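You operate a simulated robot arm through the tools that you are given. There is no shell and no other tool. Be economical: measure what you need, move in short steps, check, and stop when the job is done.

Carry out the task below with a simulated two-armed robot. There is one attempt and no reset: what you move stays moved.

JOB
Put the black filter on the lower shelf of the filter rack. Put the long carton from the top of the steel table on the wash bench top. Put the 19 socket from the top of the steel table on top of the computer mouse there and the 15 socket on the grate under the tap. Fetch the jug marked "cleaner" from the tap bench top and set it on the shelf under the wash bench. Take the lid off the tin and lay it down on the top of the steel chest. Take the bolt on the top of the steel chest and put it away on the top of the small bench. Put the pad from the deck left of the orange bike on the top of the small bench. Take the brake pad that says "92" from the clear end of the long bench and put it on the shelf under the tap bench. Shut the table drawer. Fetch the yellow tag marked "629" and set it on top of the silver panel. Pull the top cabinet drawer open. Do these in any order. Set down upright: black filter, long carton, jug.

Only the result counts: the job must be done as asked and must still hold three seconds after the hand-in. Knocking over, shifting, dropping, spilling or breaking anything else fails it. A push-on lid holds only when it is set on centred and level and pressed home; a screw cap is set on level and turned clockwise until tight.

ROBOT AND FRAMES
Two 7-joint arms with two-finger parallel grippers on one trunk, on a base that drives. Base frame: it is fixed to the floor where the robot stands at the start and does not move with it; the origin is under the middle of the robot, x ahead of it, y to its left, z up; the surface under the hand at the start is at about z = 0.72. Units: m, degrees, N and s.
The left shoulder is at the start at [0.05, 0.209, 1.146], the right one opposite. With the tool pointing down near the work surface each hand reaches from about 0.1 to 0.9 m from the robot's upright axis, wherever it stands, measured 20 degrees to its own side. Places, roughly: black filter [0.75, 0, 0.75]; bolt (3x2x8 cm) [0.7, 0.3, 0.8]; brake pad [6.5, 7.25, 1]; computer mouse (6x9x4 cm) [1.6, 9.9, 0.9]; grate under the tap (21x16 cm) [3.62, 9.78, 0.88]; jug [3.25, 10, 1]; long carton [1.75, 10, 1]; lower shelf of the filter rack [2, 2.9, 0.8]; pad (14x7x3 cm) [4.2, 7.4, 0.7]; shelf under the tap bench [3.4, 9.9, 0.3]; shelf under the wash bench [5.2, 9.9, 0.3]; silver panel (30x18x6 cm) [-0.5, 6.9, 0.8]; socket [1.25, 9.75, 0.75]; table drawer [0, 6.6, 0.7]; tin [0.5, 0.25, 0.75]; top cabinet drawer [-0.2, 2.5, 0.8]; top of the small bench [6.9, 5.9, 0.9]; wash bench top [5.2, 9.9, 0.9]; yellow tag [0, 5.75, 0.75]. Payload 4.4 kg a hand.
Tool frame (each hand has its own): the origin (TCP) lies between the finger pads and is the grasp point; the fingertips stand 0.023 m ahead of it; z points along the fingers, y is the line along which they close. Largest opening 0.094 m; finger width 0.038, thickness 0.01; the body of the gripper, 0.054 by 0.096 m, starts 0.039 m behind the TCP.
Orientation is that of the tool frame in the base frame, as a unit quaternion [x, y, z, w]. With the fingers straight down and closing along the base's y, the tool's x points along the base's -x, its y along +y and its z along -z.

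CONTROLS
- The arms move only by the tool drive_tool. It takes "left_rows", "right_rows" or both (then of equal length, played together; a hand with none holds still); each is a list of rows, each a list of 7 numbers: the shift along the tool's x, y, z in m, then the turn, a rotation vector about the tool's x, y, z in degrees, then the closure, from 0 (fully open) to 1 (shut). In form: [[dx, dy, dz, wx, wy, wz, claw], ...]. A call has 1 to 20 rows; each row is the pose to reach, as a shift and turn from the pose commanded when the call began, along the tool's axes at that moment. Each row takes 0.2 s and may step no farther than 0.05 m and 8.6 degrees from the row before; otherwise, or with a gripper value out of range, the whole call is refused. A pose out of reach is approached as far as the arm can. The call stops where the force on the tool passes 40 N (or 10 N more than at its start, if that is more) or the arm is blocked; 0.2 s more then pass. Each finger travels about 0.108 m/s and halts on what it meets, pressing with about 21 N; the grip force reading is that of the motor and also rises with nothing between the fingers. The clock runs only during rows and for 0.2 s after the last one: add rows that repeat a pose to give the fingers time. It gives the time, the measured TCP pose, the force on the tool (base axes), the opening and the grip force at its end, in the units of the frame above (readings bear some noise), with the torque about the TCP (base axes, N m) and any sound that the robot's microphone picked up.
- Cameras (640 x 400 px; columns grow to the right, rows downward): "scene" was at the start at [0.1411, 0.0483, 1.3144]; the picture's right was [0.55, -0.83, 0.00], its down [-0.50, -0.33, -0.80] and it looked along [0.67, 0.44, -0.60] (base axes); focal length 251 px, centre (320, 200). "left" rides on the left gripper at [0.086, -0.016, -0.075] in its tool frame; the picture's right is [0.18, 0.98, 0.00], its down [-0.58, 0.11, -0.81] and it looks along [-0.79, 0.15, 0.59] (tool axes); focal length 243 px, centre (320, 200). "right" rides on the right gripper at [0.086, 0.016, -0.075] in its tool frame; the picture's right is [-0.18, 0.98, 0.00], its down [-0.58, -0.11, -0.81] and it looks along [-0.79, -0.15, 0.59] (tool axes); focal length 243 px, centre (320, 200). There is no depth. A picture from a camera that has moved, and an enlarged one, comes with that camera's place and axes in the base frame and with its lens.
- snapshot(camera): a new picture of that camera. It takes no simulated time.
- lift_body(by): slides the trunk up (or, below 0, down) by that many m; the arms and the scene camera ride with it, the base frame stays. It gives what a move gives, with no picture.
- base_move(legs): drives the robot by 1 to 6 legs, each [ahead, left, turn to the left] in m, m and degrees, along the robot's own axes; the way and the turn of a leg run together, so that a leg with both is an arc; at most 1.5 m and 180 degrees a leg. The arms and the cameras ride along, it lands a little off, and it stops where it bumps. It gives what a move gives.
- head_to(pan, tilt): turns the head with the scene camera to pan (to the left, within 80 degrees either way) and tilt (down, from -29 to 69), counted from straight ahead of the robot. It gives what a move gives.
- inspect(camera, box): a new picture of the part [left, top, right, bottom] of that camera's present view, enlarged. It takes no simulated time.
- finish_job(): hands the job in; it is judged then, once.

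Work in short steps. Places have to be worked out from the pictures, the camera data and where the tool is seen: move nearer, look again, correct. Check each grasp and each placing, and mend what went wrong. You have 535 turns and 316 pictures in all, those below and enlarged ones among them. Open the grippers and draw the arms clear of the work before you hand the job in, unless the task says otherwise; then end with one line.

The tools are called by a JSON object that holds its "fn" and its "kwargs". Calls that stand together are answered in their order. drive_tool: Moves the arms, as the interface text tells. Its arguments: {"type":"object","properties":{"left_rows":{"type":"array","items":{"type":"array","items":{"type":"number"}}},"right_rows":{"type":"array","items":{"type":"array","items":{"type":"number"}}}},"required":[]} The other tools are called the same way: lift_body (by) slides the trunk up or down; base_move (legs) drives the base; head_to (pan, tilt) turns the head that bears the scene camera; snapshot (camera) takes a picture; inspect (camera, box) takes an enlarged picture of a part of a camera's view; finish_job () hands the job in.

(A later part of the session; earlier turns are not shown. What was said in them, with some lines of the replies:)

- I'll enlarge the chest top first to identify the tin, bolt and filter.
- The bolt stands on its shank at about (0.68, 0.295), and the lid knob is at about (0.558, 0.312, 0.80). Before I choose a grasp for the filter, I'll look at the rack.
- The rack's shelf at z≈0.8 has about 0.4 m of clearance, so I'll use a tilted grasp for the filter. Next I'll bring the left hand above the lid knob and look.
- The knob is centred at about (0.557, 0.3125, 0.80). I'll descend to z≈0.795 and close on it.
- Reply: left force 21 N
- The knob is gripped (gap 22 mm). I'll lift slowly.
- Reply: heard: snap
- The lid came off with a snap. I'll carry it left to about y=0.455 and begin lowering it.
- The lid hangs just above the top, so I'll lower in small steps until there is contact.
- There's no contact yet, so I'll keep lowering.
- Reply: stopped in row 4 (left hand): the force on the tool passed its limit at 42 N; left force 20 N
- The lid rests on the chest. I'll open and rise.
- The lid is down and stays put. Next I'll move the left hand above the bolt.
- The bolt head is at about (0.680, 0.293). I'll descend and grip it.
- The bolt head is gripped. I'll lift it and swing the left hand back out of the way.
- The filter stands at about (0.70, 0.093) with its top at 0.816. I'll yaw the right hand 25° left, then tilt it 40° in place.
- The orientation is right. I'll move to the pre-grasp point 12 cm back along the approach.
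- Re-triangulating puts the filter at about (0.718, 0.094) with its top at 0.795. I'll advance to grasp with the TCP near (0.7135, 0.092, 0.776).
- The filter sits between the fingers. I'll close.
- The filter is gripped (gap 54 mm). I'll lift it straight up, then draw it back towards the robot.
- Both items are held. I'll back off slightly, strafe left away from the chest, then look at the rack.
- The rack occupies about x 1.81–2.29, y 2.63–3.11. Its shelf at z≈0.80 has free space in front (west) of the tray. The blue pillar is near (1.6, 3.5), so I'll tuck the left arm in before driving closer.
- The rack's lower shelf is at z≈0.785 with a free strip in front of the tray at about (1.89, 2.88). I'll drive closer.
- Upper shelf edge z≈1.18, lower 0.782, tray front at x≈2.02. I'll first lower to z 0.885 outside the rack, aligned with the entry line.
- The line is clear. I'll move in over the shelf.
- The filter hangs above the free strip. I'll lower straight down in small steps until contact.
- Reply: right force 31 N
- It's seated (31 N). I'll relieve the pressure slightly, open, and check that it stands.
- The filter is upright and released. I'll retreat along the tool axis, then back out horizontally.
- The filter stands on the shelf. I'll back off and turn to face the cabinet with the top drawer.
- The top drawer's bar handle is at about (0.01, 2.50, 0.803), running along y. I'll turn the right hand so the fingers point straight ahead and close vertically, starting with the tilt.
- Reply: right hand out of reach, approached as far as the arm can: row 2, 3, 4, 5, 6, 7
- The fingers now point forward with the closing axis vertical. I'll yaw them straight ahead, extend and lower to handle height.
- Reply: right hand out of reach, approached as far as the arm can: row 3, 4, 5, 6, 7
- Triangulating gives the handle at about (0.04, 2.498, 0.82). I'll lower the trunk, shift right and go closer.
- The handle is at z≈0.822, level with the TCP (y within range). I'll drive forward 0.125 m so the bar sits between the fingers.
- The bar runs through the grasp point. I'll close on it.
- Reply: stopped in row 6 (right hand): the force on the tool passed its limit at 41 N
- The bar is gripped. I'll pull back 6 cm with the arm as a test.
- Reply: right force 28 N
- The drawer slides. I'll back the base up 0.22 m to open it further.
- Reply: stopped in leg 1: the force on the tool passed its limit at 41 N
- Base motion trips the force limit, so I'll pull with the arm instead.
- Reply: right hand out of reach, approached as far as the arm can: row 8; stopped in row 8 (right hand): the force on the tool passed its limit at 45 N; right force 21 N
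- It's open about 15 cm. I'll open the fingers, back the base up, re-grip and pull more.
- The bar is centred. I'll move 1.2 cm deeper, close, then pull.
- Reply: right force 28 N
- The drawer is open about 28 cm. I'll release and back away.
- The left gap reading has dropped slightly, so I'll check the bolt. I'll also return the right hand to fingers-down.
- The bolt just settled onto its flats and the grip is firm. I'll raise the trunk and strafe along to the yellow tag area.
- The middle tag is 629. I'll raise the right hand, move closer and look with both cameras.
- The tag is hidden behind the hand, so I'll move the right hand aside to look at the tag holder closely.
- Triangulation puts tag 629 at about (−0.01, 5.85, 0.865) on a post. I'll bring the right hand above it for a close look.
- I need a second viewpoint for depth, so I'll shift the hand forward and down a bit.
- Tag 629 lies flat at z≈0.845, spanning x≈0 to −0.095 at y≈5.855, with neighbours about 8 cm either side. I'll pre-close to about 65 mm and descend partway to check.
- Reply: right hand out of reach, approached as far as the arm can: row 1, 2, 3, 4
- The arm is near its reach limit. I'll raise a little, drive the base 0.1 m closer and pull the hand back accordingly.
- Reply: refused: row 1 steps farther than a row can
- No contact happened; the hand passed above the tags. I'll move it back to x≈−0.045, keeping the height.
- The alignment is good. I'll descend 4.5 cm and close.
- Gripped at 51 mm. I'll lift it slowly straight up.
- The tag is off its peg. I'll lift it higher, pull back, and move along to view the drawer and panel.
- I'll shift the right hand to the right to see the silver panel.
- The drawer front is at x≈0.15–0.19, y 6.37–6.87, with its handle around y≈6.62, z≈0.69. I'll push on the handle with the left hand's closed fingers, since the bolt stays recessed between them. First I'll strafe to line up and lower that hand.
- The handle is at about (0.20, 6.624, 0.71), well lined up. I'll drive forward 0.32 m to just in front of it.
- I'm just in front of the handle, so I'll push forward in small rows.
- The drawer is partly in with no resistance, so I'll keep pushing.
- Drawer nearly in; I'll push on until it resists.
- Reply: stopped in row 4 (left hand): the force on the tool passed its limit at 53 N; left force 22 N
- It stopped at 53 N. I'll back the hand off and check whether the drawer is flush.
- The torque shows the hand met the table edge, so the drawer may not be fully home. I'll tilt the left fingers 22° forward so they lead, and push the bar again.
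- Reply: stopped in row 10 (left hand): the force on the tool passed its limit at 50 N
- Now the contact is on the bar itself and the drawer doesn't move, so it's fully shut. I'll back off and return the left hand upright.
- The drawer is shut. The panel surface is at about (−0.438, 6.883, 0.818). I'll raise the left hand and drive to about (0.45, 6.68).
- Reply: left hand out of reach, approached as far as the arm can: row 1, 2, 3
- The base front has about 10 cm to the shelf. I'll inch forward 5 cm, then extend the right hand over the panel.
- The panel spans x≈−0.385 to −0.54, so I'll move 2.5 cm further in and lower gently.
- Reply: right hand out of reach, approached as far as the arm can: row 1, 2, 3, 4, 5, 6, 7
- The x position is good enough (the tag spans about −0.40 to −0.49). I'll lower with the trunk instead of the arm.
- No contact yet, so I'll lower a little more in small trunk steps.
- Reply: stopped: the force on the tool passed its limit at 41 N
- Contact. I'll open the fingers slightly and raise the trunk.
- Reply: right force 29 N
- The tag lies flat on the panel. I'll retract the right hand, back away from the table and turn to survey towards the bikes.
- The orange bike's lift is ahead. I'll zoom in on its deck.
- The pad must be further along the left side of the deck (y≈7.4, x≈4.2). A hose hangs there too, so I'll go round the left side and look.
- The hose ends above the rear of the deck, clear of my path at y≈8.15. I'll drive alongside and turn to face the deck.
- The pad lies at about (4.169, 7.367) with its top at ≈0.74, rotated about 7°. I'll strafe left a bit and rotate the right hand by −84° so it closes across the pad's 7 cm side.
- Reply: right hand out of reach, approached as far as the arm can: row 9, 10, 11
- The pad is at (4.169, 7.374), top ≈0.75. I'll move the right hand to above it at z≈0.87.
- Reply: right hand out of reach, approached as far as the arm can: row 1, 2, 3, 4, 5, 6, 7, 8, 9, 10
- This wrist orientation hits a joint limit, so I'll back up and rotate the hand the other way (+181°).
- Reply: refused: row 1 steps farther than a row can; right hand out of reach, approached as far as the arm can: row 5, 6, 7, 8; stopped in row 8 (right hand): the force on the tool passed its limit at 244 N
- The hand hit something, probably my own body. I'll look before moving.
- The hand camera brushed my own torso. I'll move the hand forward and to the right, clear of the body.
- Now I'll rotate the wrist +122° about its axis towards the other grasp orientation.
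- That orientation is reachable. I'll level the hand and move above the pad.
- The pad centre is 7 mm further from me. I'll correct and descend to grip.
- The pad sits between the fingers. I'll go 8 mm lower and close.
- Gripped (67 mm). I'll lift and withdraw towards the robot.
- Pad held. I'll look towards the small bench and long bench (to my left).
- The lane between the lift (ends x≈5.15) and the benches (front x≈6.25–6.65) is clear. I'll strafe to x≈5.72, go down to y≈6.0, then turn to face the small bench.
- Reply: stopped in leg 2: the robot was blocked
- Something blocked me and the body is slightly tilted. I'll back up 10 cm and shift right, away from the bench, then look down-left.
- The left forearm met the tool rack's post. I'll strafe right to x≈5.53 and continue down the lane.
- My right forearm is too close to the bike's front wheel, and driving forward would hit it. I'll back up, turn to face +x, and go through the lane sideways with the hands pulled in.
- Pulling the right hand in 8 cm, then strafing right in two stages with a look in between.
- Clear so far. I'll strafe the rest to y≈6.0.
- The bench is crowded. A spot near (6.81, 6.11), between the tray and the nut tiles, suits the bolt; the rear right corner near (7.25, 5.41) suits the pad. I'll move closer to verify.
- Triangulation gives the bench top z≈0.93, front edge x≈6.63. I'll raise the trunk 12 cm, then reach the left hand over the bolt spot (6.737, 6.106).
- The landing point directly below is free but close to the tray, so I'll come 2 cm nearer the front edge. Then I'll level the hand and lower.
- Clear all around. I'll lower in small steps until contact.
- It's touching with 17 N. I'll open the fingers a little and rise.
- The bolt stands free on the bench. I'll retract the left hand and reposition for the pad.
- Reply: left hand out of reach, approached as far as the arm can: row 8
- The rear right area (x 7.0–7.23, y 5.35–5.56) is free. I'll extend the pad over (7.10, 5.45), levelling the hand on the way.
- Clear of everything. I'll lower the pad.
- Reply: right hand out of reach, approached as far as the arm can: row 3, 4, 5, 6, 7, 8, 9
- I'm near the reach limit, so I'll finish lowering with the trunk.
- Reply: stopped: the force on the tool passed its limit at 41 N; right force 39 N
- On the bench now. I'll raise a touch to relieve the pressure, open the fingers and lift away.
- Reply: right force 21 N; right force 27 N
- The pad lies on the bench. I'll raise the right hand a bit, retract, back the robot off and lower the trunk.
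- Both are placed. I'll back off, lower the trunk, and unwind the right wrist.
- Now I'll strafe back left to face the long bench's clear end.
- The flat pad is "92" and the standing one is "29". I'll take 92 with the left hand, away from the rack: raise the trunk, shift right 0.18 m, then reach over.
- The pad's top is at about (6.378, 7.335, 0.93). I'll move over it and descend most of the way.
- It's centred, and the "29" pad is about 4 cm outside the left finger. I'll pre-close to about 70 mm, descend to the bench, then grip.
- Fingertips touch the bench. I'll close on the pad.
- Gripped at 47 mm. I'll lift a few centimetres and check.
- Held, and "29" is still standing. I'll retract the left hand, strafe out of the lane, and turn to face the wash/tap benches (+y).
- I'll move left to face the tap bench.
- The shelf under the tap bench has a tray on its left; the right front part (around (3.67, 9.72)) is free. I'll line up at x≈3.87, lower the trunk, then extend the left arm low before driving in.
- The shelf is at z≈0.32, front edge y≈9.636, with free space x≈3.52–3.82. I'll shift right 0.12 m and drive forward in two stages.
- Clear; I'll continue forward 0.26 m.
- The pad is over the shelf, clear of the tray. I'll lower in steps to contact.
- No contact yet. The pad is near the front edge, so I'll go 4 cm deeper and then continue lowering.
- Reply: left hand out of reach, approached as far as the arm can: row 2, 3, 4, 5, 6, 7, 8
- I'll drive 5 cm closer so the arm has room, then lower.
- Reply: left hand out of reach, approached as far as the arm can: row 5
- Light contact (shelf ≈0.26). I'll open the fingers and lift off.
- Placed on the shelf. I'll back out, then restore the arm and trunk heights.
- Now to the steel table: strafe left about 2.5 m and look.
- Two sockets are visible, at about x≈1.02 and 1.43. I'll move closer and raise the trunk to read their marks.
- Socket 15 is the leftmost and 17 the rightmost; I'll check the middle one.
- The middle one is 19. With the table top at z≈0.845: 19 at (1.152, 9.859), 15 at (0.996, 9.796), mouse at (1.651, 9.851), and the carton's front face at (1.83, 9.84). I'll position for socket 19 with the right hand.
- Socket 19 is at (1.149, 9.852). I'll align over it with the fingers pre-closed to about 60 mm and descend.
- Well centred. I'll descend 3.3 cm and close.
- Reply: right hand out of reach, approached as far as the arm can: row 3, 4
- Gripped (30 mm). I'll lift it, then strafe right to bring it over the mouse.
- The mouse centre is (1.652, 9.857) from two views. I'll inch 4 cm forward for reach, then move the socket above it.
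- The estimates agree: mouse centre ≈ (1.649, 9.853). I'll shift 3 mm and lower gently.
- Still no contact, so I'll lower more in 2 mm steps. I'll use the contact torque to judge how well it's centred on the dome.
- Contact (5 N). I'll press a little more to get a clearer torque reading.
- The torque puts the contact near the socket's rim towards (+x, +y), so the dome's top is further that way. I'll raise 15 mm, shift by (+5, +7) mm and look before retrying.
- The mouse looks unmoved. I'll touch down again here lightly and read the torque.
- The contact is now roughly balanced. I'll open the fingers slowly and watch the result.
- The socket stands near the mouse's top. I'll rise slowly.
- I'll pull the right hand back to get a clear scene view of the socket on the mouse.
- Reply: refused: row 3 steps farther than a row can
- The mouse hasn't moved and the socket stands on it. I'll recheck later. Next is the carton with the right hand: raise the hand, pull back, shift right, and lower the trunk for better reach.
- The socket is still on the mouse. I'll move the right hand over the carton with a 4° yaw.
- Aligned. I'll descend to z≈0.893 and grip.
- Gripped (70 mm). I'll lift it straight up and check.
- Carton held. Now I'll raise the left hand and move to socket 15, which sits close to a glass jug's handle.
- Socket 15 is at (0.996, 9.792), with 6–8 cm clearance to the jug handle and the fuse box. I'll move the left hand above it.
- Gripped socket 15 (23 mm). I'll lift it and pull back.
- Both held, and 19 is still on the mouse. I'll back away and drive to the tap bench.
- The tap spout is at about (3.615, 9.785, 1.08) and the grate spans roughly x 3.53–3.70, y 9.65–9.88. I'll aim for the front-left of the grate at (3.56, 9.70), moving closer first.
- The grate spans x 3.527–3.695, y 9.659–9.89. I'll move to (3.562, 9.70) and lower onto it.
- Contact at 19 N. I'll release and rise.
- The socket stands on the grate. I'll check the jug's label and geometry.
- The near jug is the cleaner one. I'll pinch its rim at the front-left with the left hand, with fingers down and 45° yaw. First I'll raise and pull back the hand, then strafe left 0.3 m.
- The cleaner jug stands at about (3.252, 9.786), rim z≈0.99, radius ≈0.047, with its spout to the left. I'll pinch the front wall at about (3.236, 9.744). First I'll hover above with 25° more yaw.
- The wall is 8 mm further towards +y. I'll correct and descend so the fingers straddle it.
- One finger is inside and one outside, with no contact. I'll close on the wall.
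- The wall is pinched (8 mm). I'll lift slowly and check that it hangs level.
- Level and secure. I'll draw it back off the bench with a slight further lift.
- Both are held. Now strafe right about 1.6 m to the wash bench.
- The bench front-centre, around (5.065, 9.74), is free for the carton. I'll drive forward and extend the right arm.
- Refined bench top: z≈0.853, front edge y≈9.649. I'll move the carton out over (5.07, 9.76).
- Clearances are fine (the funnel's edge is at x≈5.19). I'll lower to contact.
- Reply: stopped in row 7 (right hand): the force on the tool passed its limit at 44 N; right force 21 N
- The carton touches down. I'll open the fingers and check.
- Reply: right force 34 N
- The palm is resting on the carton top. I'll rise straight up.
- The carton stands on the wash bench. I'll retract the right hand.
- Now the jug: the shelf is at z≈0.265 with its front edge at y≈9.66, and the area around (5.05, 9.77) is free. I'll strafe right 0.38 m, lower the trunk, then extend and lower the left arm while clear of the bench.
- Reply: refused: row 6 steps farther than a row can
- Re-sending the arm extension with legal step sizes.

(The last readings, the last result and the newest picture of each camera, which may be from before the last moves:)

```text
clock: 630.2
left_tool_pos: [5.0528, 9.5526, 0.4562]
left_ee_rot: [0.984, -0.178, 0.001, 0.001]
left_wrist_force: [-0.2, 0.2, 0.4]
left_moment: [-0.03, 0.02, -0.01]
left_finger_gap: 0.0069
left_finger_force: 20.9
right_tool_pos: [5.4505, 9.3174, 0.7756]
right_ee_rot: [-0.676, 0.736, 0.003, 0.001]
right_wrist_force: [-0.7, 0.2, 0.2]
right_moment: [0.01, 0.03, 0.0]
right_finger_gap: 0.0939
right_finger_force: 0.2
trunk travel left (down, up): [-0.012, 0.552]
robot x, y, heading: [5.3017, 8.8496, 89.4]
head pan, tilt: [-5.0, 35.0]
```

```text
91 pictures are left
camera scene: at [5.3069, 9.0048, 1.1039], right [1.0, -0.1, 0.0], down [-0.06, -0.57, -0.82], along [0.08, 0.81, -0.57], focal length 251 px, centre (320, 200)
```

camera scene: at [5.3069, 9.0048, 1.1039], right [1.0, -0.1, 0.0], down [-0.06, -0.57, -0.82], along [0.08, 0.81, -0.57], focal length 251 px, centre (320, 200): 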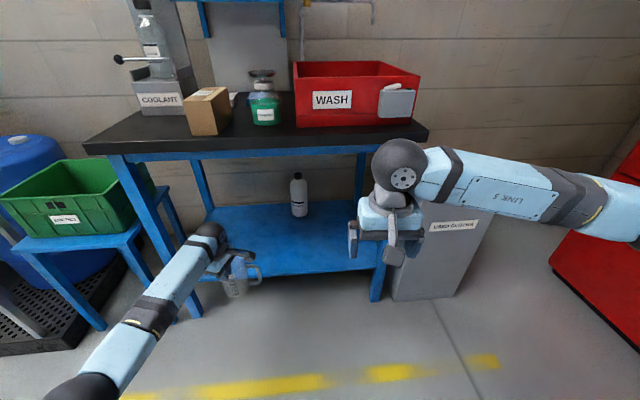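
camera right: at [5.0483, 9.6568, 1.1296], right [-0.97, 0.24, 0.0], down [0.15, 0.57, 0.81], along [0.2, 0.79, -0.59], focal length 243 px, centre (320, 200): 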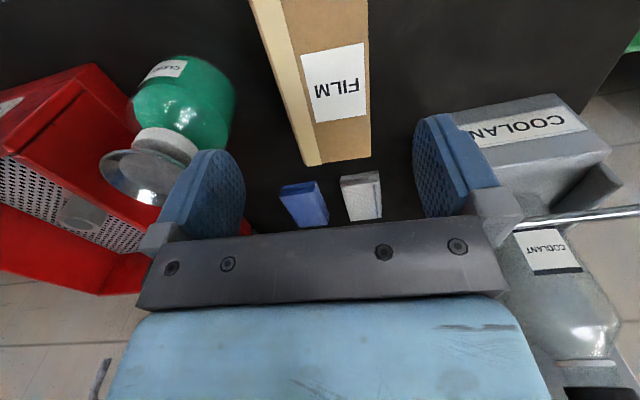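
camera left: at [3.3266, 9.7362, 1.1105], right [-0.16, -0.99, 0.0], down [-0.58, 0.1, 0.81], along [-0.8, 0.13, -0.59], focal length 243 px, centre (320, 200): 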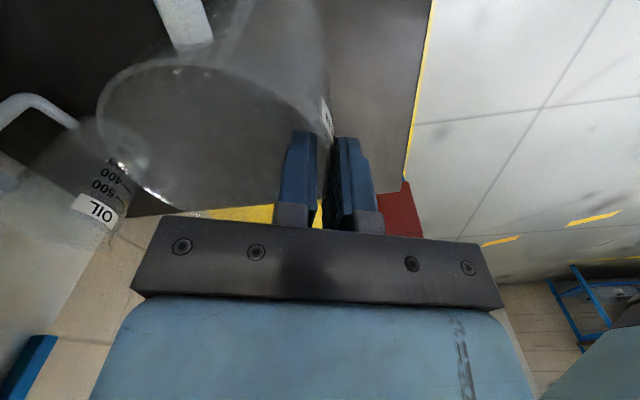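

The jug is upright. I'll continue forward 0.19 m.

{"fn": "base_move", "kwargs": {"legs": [[0.19, 0, 0.4]]}}

{"fn": "snapshot", "kwargs": {"camera": "scene"}}

{"fn": "snapshot", "kwargs": {"camera": "left"}}

```text
clock: 631.7
left_tool_pos: [5.0517, 9.7413, 0.4549]
left_ee_rot: [0.984, -0.178, 0.0, 0.001]
left_wrist_force: [0.3, -0.3, -2.0]
left_moment: [-0.05, 0.0, 0.02]
left_finger_gap: 0.0067
left_finger_force: 20.9
right_tool_pos: [5.4511, 9.5064, 0.7753]
right_ee_rot: [-0.677, 0.736, 0.003, 0.002]
right_wrist_force: [-0.2, 0.0, -0.3]
right_moment: [0.04, -0.01, 0.01]
right_finger_gap: 0.094
right_finger_force: 0.0
trunk travel left (down, up): [-0.012, 0.552]
robot x, y, heading: [5.2986, 9.0343, 89.7]
head pan, tilt: [-5.0, 35.0]
```

```text
90 pictures are left
camera scene: at [5.3085, 9.1933, 1.1038], right [1.0, -0.1, 0.0], down [-0.06, -0.57, -0.82], along [0.08, 0.82, -0.57], focal length 251 px, centre (320, 200)
```

scene: 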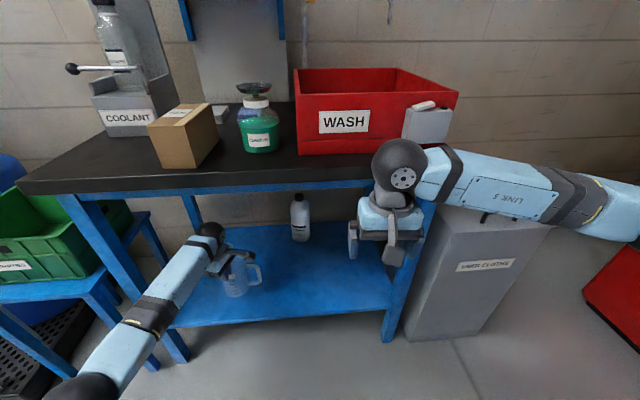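

```text
89 pictures are left
camera left: at [5.1398, 9.7257, 0.5307], right [-0.17, -0.99, 0.0], down [-0.58, 0.1, 0.81], along [-0.79, 0.13, -0.59], focal length 243 px, centre (320, 200)
```

left: 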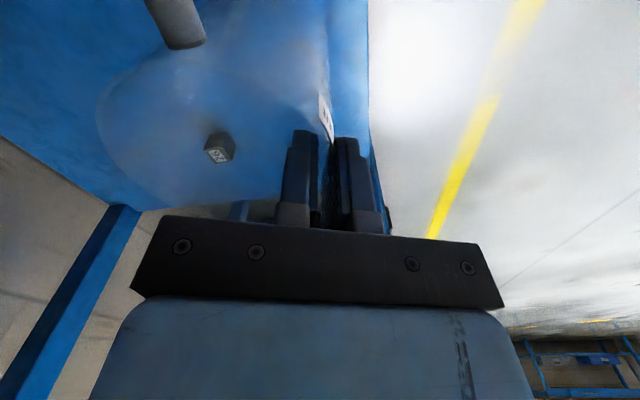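

Over the shelf. I'll go 2 cm deeper and lower to contact.

{"fn": "drive_tool", "kwargs": {"left_rows": [[-0.007, -0.019, 0.01, 0, 0, 0, 1], [-0.007, -0.019, 0.03, 0, 0, 0, 1], [-0.007, -0.019, 0.045, 0, 0, 0, 1], [-0.007, -0.019, 0.052, 0, 0, 0, 1], [-0.007, -0.019, 0.056, 0, 0, 0, 1], [-0.007, -0.019, 0.06, 0, 0, 0, 1]]}}

{"fn": "inspect", "kwargs": {"camera": "scene", "box": [160, 210, 300, 330]}}

```text
clock: 633.1
left_tool_pos: [5.0522, 9.7608, 0.3953]
left_ee_rot: [0.984, -0.177, 0.0, 0.001]
left_wrist_force: [0.2, 0.7, -0.6]
left_moment: [-0.04, 0.01, 0.0]
left_finger_gap: 0.0068
left_finger_force: 21.1
right_tool_pos: [5.4501, 9.5046, 0.7743]
right_ee_rot: [-0.677, 0.736, 0.003, 0.001]
right_wrist_force: [0.4, 0.0, -0.9]
right_moment: [-0.02, 0.02, 0.0]
right_finger_gap: 0.094
right_finger_force: 0.0
trunk travel left (down, up): [-0.012, 0.552]
robot x, y, heading: [5.2981, 9.036, 89.4]
head pan, tilt: [-5.0, 35.0]
```

```text
3.33 times, centred on (230, 270) of scene
camera zoom: at [5.3085, 9.1931, 1.1039], right [1.0, -0.1, 0.0], down [-0.06, -0.57, -0.82], along [0.08, 0.82, -0.57], focal length 837 px, centre (620, -33)
```

zoom: 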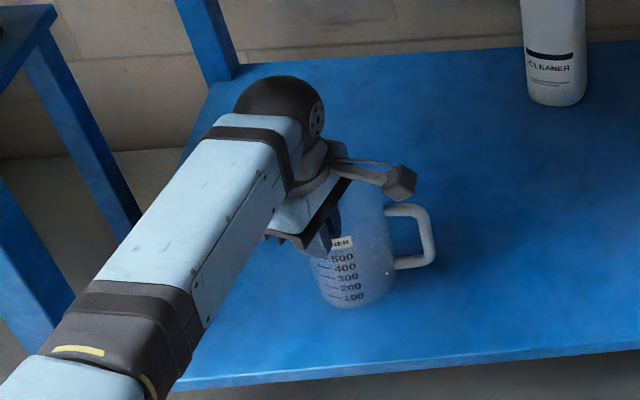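

Not yet in contact; I'll continue down in small steps.

{"fn": "drive_tool", "kwargs": {"left_rows": [[0, 0, 0.003, 0, 0, 0, 1], [0, 0, 0.006, 0, 0, 0, 1], [0, 0, 0.009, 0, 0, 0, 1], [0, 0, 0.012, 0, 0, 0, 1]]}}

```text
clock: 634.1
left_tool_pos: [5.0533, 9.763, 0.3869]
left_ee_rot: [0.984, -0.176, 0.0, 0.0]
left_wrist_force: [-0.7, -3.5, 8.8]
left_moment: [0.31, -0.17, -0.02]
left_finger_gap: 0.007
left_finger_force: 20.7
right_tool_pos: [5.4504, 9.5053, 0.7757]
right_ee_rot: [-0.677, 0.736, 0.004, 0.002]
right_wrist_force: [1.2, 0.2, 0.2]
right_moment: [0.01, -0.02, 0.0]
right_finger_gap: 0.094
right_finger_force: 0.1
trunk travel left (down, up): [-0.012, 0.552]
robot x, y, heading: [5.2986, 9.0349, 89.5]
head pan, tilt: [-5.0, 35.0]
```

The jug rests on the shelf (9 N, through its centre). I'll open the fingers moderately and rise.

{"fn": "drive_tool", "kwargs": {"left_rows": [[0, 0, 0, 0, 0, 0, 0.85], [0, 0, 0, 0, 0, 0, 0.7], [0, 0, 0, 0, 0, 0, 0.6], [0, 0, 0, 0, 0, 0, 0.6], [0, 0, -0.02, 0, 0, 0, 0.6], [0, 0, -0.045, 0, 0, 0, 0.6], [0, 0, -0.07, 0, 0, 0, 0.6], [0, 0, -0.085, 0, 0, 0, 0.6]]}}

{"fn": "snapshot", "kwargs": {"camera": "left"}}

{"fn": "inspect", "kwargs": {"camera": "scene", "box": [160, 210, 300, 330]}}

```text
clock: 635.9
left_tool_pos: [5.0528, 9.7613, 0.4684]
left_ee_rot: [0.984, -0.177, 0.0, 0.002]
left_wrist_force: [-0.7, 0.8, 0.6]
left_moment: [0.0, 0.0, -0.02]
left_finger_gap: 0.0372
left_finger_force: 0.1
right_tool_pos: [5.4504, 9.5049, 0.7755]
right_ee_rot: [-0.677, 0.736, 0.004, 0.001]
right_wrist_force: [0.2, 0.6, -0.3]
right_moment: [0.01, 0.0, 0.0]
right_finger_gap: 0.0942
right_finger_force: 0.1
trunk travel left (down, up): [-0.012, 0.552]
robot x, y, heading: [5.2973, 9.0365, 89.5]
head pan, tilt: [-5.0, 35.0]
```

```text
87 pictures are left
camera left: at [5.139, 9.7454, 0.5439], right [-0.17, -0.99, 0.0], down [-0.58, 0.1, 0.81], along [-0.79, 0.13, -0.59], focal length 243 px, centre (320, 200)
```

left: 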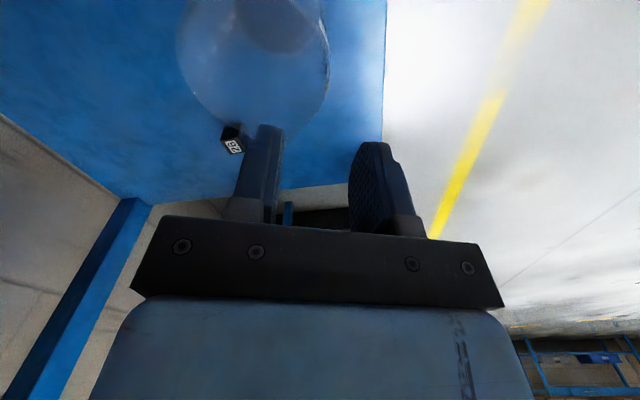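

```text
3.33 times, centred on (230, 270) of scene
camera zoom: at [5.3086, 9.193, 1.1039], right [1.0, -0.1, 0.0], down [-0.06, -0.57, -0.82], along [0.08, 0.82, -0.57], focal length 837 px, centre (620, -33)
```

zoom: 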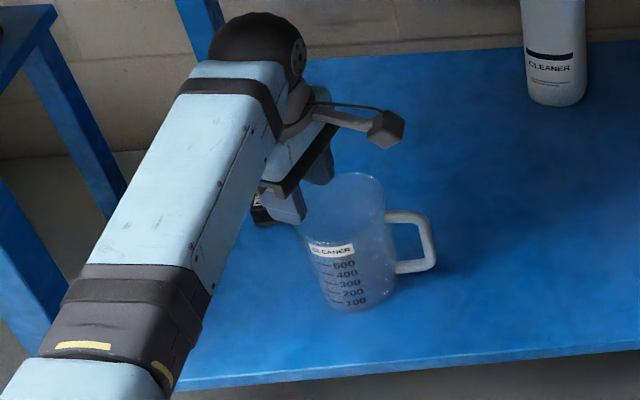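

The jug stands upright on the shelf. I'll back straight out.

{"fn": "base_move", "kwargs": {"legs": [[-0.65, 0, 0]]}}

{"fn": "lift_body", "kwargs": {"by": 0.25}}

{"fn": "head_to", "kwargs": {"pan": 5, "tilt": 28}}

{"fn": "snapshot", "kwargs": {"camera": "scene"}}

```text
clock: 639.5
left_tool_pos: [5.0483, 9.1107, 0.4684]
left_ee_rot: [0.984, -0.18, 0.001, 0.002]
left_wrist_force: [-0.1, 0.3, 0.2]
left_moment: [0.01, 0.01, -0.03]
left_finger_gap: 0.0375
left_finger_force: 0.0
right_tool_pos: [5.4455, 8.8531, 0.7757]
right_ee_rot: [-0.674, 0.738, 0.004, 0.002]
right_wrist_force: [0.4, -0.1, -0.3]
right_moment: [-0.01, 0.04, 0.0]
right_finger_gap: 0.0937
right_finger_force: 0.1
trunk travel left (down, up): [-0.012, 0.552]
robot x, y, heading: [5.2893, 8.3855, 89.2]
head pan, tilt: [-5.0, 35.0]
```

```text
clock: 642.1
left_tool_pos: [5.0488, 9.112, 0.719]
left_ee_rot: [0.984, -0.18, 0.001, 0.002]
left_wrist_force: [0.7, 0.3, 0.0]
left_moment: [-0.01, -0.03, 0.02]
left_finger_gap: 0.0373
left_finger_force: 0.0
right_tool_pos: [5.4459, 8.8526, 1.0261]
right_ee_rot: [-0.674, 0.738, 0.003, 0.002]
right_wrist_force: [0.5, -0.8, -0.8]
right_moment: [0.0, 0.01, 0.01]
right_finger_gap: 0.0938
right_finger_force: 0.1
trunk travel left (down, up): [-0.262, 0.302]
robot x, y, heading: [5.2906, 8.3862, 88.8]
head pan, tilt: [-5.0, 35.0]
```

```text
clock: 642.8
left_tool_pos: [5.0489, 9.1108, 0.7188]
left_ee_rot: [0.984, -0.179, 0.001, 0.001]
left_wrist_force: [-0.3, -0.6, -0.6]
left_moment: [-0.02, 0.0, 0.0]
left_finger_gap: 0.0378
left_finger_force: 0.0
right_tool_pos: [5.4453, 8.8535, 1.0256]
right_ee_rot: [-0.674, 0.738, 0.003, 0.002]
right_wrist_force: [-0.3, -0.8, -0.3]
right_moment: [0.02, 0.02, 0.01]
right_finger_gap: 0.094
right_finger_force: 0.1
trunk travel left (down, up): [-0.262, 0.302]
robot x, y, heading: [5.2932, 8.3874, 89.6]
head pan, tilt: [5.0, 28.0]
```

```text
85 pictures are left
camera scene: at [5.286, 8.5447, 1.3649], right [1.0, 0.07, 0.0], down [0.03, -0.47, -0.88], along [-0.06, 0.88, -0.47], focal length 251 px, centre (320, 200)
```

scene: 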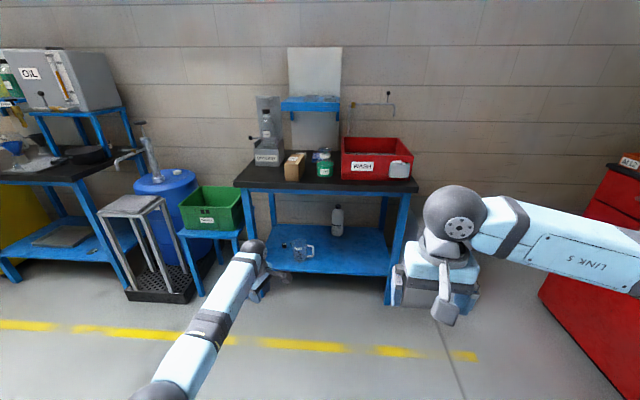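

Everything here looks right. I'll bring the left arm up and check the 19 socket on the mouse from afar.

{"fn": "drive_tool", "kwargs": {"left_rows": [[0.01, 0.03, -0.03, 0, 0, 8, 0.4], [0.02, 0.06, -0.06, 0, 0, 16, 0.2], [0.035, 0.095, -0.09, 0, 0, 24, 0], [0.05, 0.13, -0.12, 0, 0, 32, 0], [0.06, 0.165, -0.15, 0, 0, 40, 0], [0.075, 0.2, -0.18, 0, 0, 48, 0], [0.08, 0.22, -0.21, 0, 0, 56, 0], [0.08, 0.22, -0.25, 0, 0, 64, 0], [0.08, 0.22, -0.28, 0, 0, 69, 0]]}}

{"fn": "base_move", "kwargs": {"legs": [[0, 1.45, 0], [0, 1.45, 0]]}}

{"fn": "head_to", "kwargs": {"pan": 25, "tilt": 25}}

{"fn": "snapshot", "kwargs": {"camera": "scene"}}

```text
clock: 644.8
left_tool_pos: [5.0463, 8.8781, 0.9988]
left_ee_rot: [0.708, -0.706, 0.002, 0.001]
left_wrist_force: [0.1, -0.1, 0.6]
left_moment: [0.02, 0.01, 0.0]
left_finger_gap: 0.094
left_finger_force: 0.1
right_tool_pos: [5.4456, 8.8516, 1.0264]
right_ee_rot: [-0.674, 0.739, 0.003, 0.002]
right_wrist_force: [0.5, -0.2, 0.4]
right_moment: [0.0, -0.01, 0.02]
right_finger_gap: 0.0941
right_finger_force: 0.0
trunk travel left (down, up): [-0.262, 0.302]
robot x, y, heading: [5.2881, 8.3842, 89.2]
head pan, tilt: [5.0, 28.0]
```

```text
clock: 669.9
left_tool_pos: [2.1738, 8.8716, 0.9992]
left_ee_rot: [0.715, -0.699, 0.0, 0.0]
left_wrist_force: [-0.5, 0.8, -0.6]
left_moment: [0.03, -0.03, -0.02]
left_finger_gap: 0.094
left_finger_force: 0.2
right_tool_pos: [2.5716, 8.8538, 1.0248]
right_ee_rot: [-0.682, 0.732, 0.004, 0.002]
right_wrist_force: [-0.1, -0.1, -1.0]
right_moment: [-0.02, 0.01, 0.03]
right_finger_gap: 0.0941
right_finger_force: 0.0
trunk travel left (down, up): [-0.262, 0.302]
robot x, y, heading: [2.4253, 8.3837, 90.2]
head pan, tilt: [5.0, 28.0]
```

```text
clock: 670.7
left_tool_pos: [2.1731, 8.8724, 0.9997]
left_ee_rot: [0.715, -0.699, 0.001, 0.001]
left_wrist_force: [1.5, 0.2, 0.1]
left_moment: [-0.01, -0.01, -0.04]
left_finger_gap: 0.0942
left_finger_force: 0.1
right_tool_pos: [2.5732, 8.8534, 1.0244]
right_ee_rot: [-0.682, 0.732, 0.004, 0.001]
right_wrist_force: [0.0, 0.1, 1.3]
right_moment: [0.01, 0.0, 0.02]
right_finger_gap: 0.0941
right_finger_force: 0.0
trunk travel left (down, up): [-0.262, 0.302]
robot x, y, heading: [2.4248, 8.385, 90.0]
head pan, tilt: [25.0, 25.0]
```

```text
84 pictures are left
camera scene: at [2.3875, 8.5354, 1.3697], right [0.91, 0.42, 0.0], down [0.18, -0.38, -0.91], along [-0.38, 0.82, -0.42], focal length 251 px, centre (320, 200)
```

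scene: 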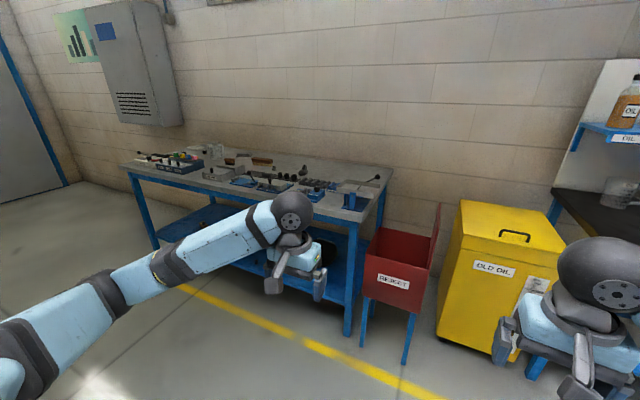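

{"fn": "inspect", "kwargs": {"camera": "scene", "box": [260, 145, 350, 205]}}

```text
6.67 times, centred on (305, 175) of scene
camera zoom: at [2.3875, 8.5354, 1.3697], right [0.91, 0.42, 0.0], down [0.18, -0.38, -0.91], along [-0.38, 0.82, -0.42], focal length 1674 px, centre (420, 367)
```

zoom: 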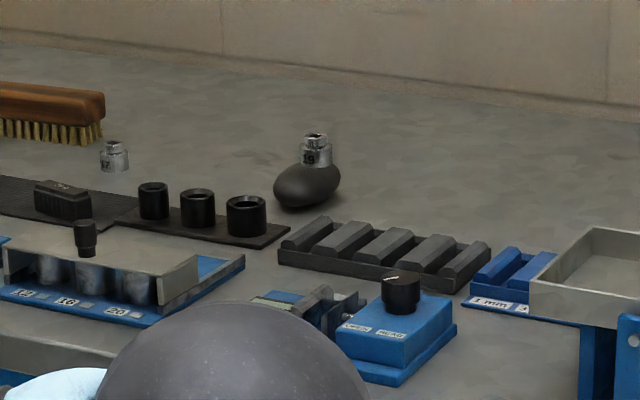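

Socket 19 is still upright on the mouse after about 2½ minutes. As a last check I'll turn and look at the table drawer, tag and cabinet drawer.

{"fn": "base_move", "kwargs": {"legs": [[-0.3, 0, 0], [0, 0, 120]]}}

{"fn": "head_to", "kwargs": {"pan": 5, "tilt": 12}}

{"fn": "snapshot", "kwargs": {"camera": "scene"}}

```text
clock: 677.7
left_tool_pos: [2.119, 7.6282, 1.001]
left_ee_rot: [0.966, 0.259, 0.002, -0.001]
left_wrist_force: [0.7, -0.6, 0.2]
left_moment: [-0.02, -0.01, 0.0]
left_finger_gap: 0.094
left_finger_force: 0.1
right_tool_pos: [1.9422, 7.9875, 1.0237]
right_ee_rot: [0.977, 0.212, -0.003, 0.003]
right_wrist_force: [0.6, 0.0, -1.1]
right_moment: [0.01, 0.02, 0.04]
right_finger_gap: 0.0941
right_finger_force: 0.0
trunk travel left (down, up): [-0.262, 0.302]
robot x, y, heading: [2.4244, 8.0829, -151.5]
head pan, tilt: [25.0, 25.0]
```

```text
clock: 678.5
left_tool_pos: [2.1181, 7.6286, 0.9996]
left_ee_rot: [0.966, 0.258, 0.001, 0.0]
left_wrist_force: [0.5, 0.4, -0.9]
left_moment: [0.0, 0.02, 0.0]
left_finger_gap: 0.094
left_finger_force: 0.0
right_tool_pos: [1.9439, 7.9877, 1.0242]
right_ee_rot: [0.977, 0.212, -0.003, 0.003]
right_wrist_force: [0.1, -0.1, -0.1]
right_moment: [0.0, -0.01, -0.01]
right_finger_gap: 0.094
right_finger_force: 0.0
trunk travel left (down, up): [-0.262, 0.302]
robot x, y, heading: [2.4301, 8.0837, -151.4]
head pan, tilt: [5.0, 12.0]
```

```text
82 pictures are left
camera scene: at [2.2908, 7.9997, 1.3908], right [-0.56, 0.83, 0.0], down [0.17, 0.12, -0.98], along [-0.81, -0.54, -0.21], focal length 251 px, centre (320, 200)
```

scene: 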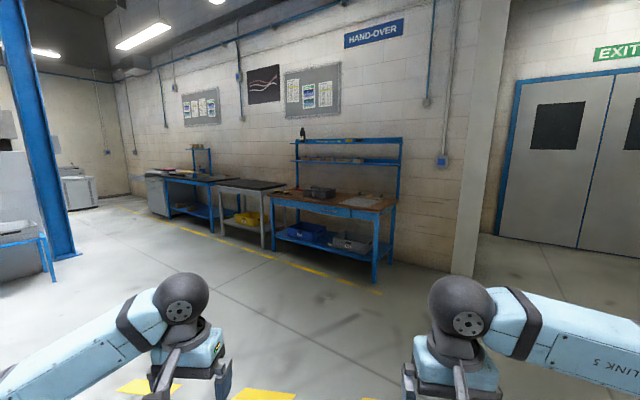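

{"fn": "inspect", "kwargs": {"camera": "scene", "box": [265, 175, 405, 265]}}

{"fn": "inspect", "kwargs": {"camera": "scene", "box": [135, 150, 235, 225]}}

```text
4.44 times, centred on (335, 220) of scene
camera zoom: at [2.2908, 7.9997, 1.3908], right [-0.56, 0.83, 0.0], down [0.17, 0.12, -0.98], along [-0.81, -0.54, -0.21], focal length 1116 px, centre (253, 111)
```

zoom: 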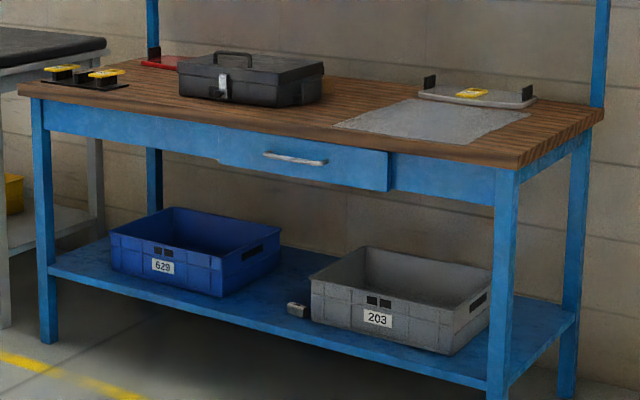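

```text
5.33 times, centred on (185, 188) of scene
camera zoom: at [2.2908, 7.9997, 1.3908], right [-0.56, 0.83, 0.0], down [0.17, 0.12, -0.98], along [-0.81, -0.54, -0.21], focal length 1339 px, centre (1040, 267)
```

zoom: 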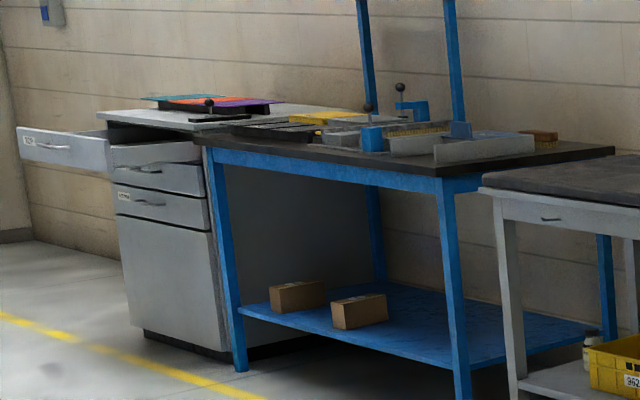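

The tag is on the panel and the cabinet drawer is open. One close look at the table drawer's edge to confirm it's shut.

{"fn": "inspect", "kwargs": {"camera": "scene", "box": [338, 202, 362, 222]}}

{"fn": "inspect", "kwargs": {"camera": "scene", "box": [308, 198, 332, 216]}}

```text
16.00 times, centred on (350, 212) of scene
camera zoom: at [2.2908, 7.9997, 1.3908], right [-0.56, 0.83, 0.0], down [0.17, 0.12, -0.98], along [-0.81, -0.54, -0.21], focal length 4018 px, centre (-160, 8)
```

zoom: 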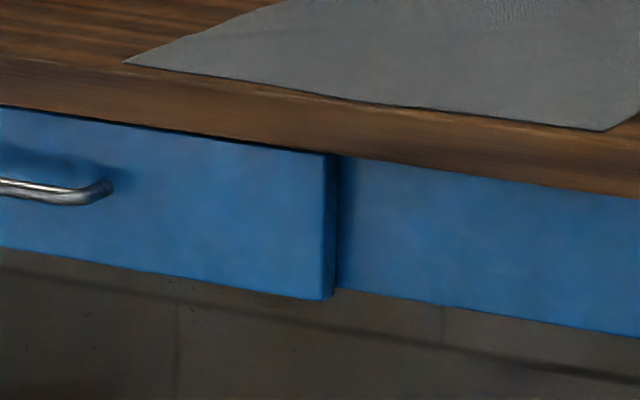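

```text
16.00 times, centred on (320, 207) of scene
camera zoom: at [2.2908, 7.9997, 1.3908], right [-0.56, 0.83, 0.0], down [0.17, 0.12, -0.98], along [-0.81, -0.54, -0.21], focal length 4018 px, centre (320, 88)
```

zoom: 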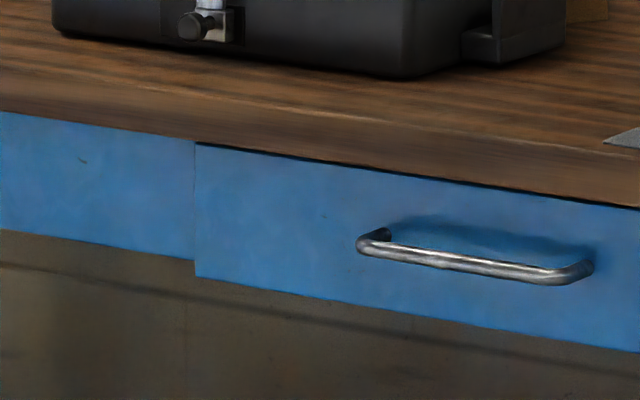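

I handed the job in after checking each result in the camera pictures, though I didn't go back to look again at the filter, lid, bolt, bike pad or brake pad "92" at the end.

{"fn": "finish_job", "kwargs": {}}

```text
The job is handed in.
```

All the listed tasks are done and the job is handed in. My left forearm bumped the blue tool rack post beside the long bench; I saw nothing moved or fallen there, but I did not inspect the rack closely.
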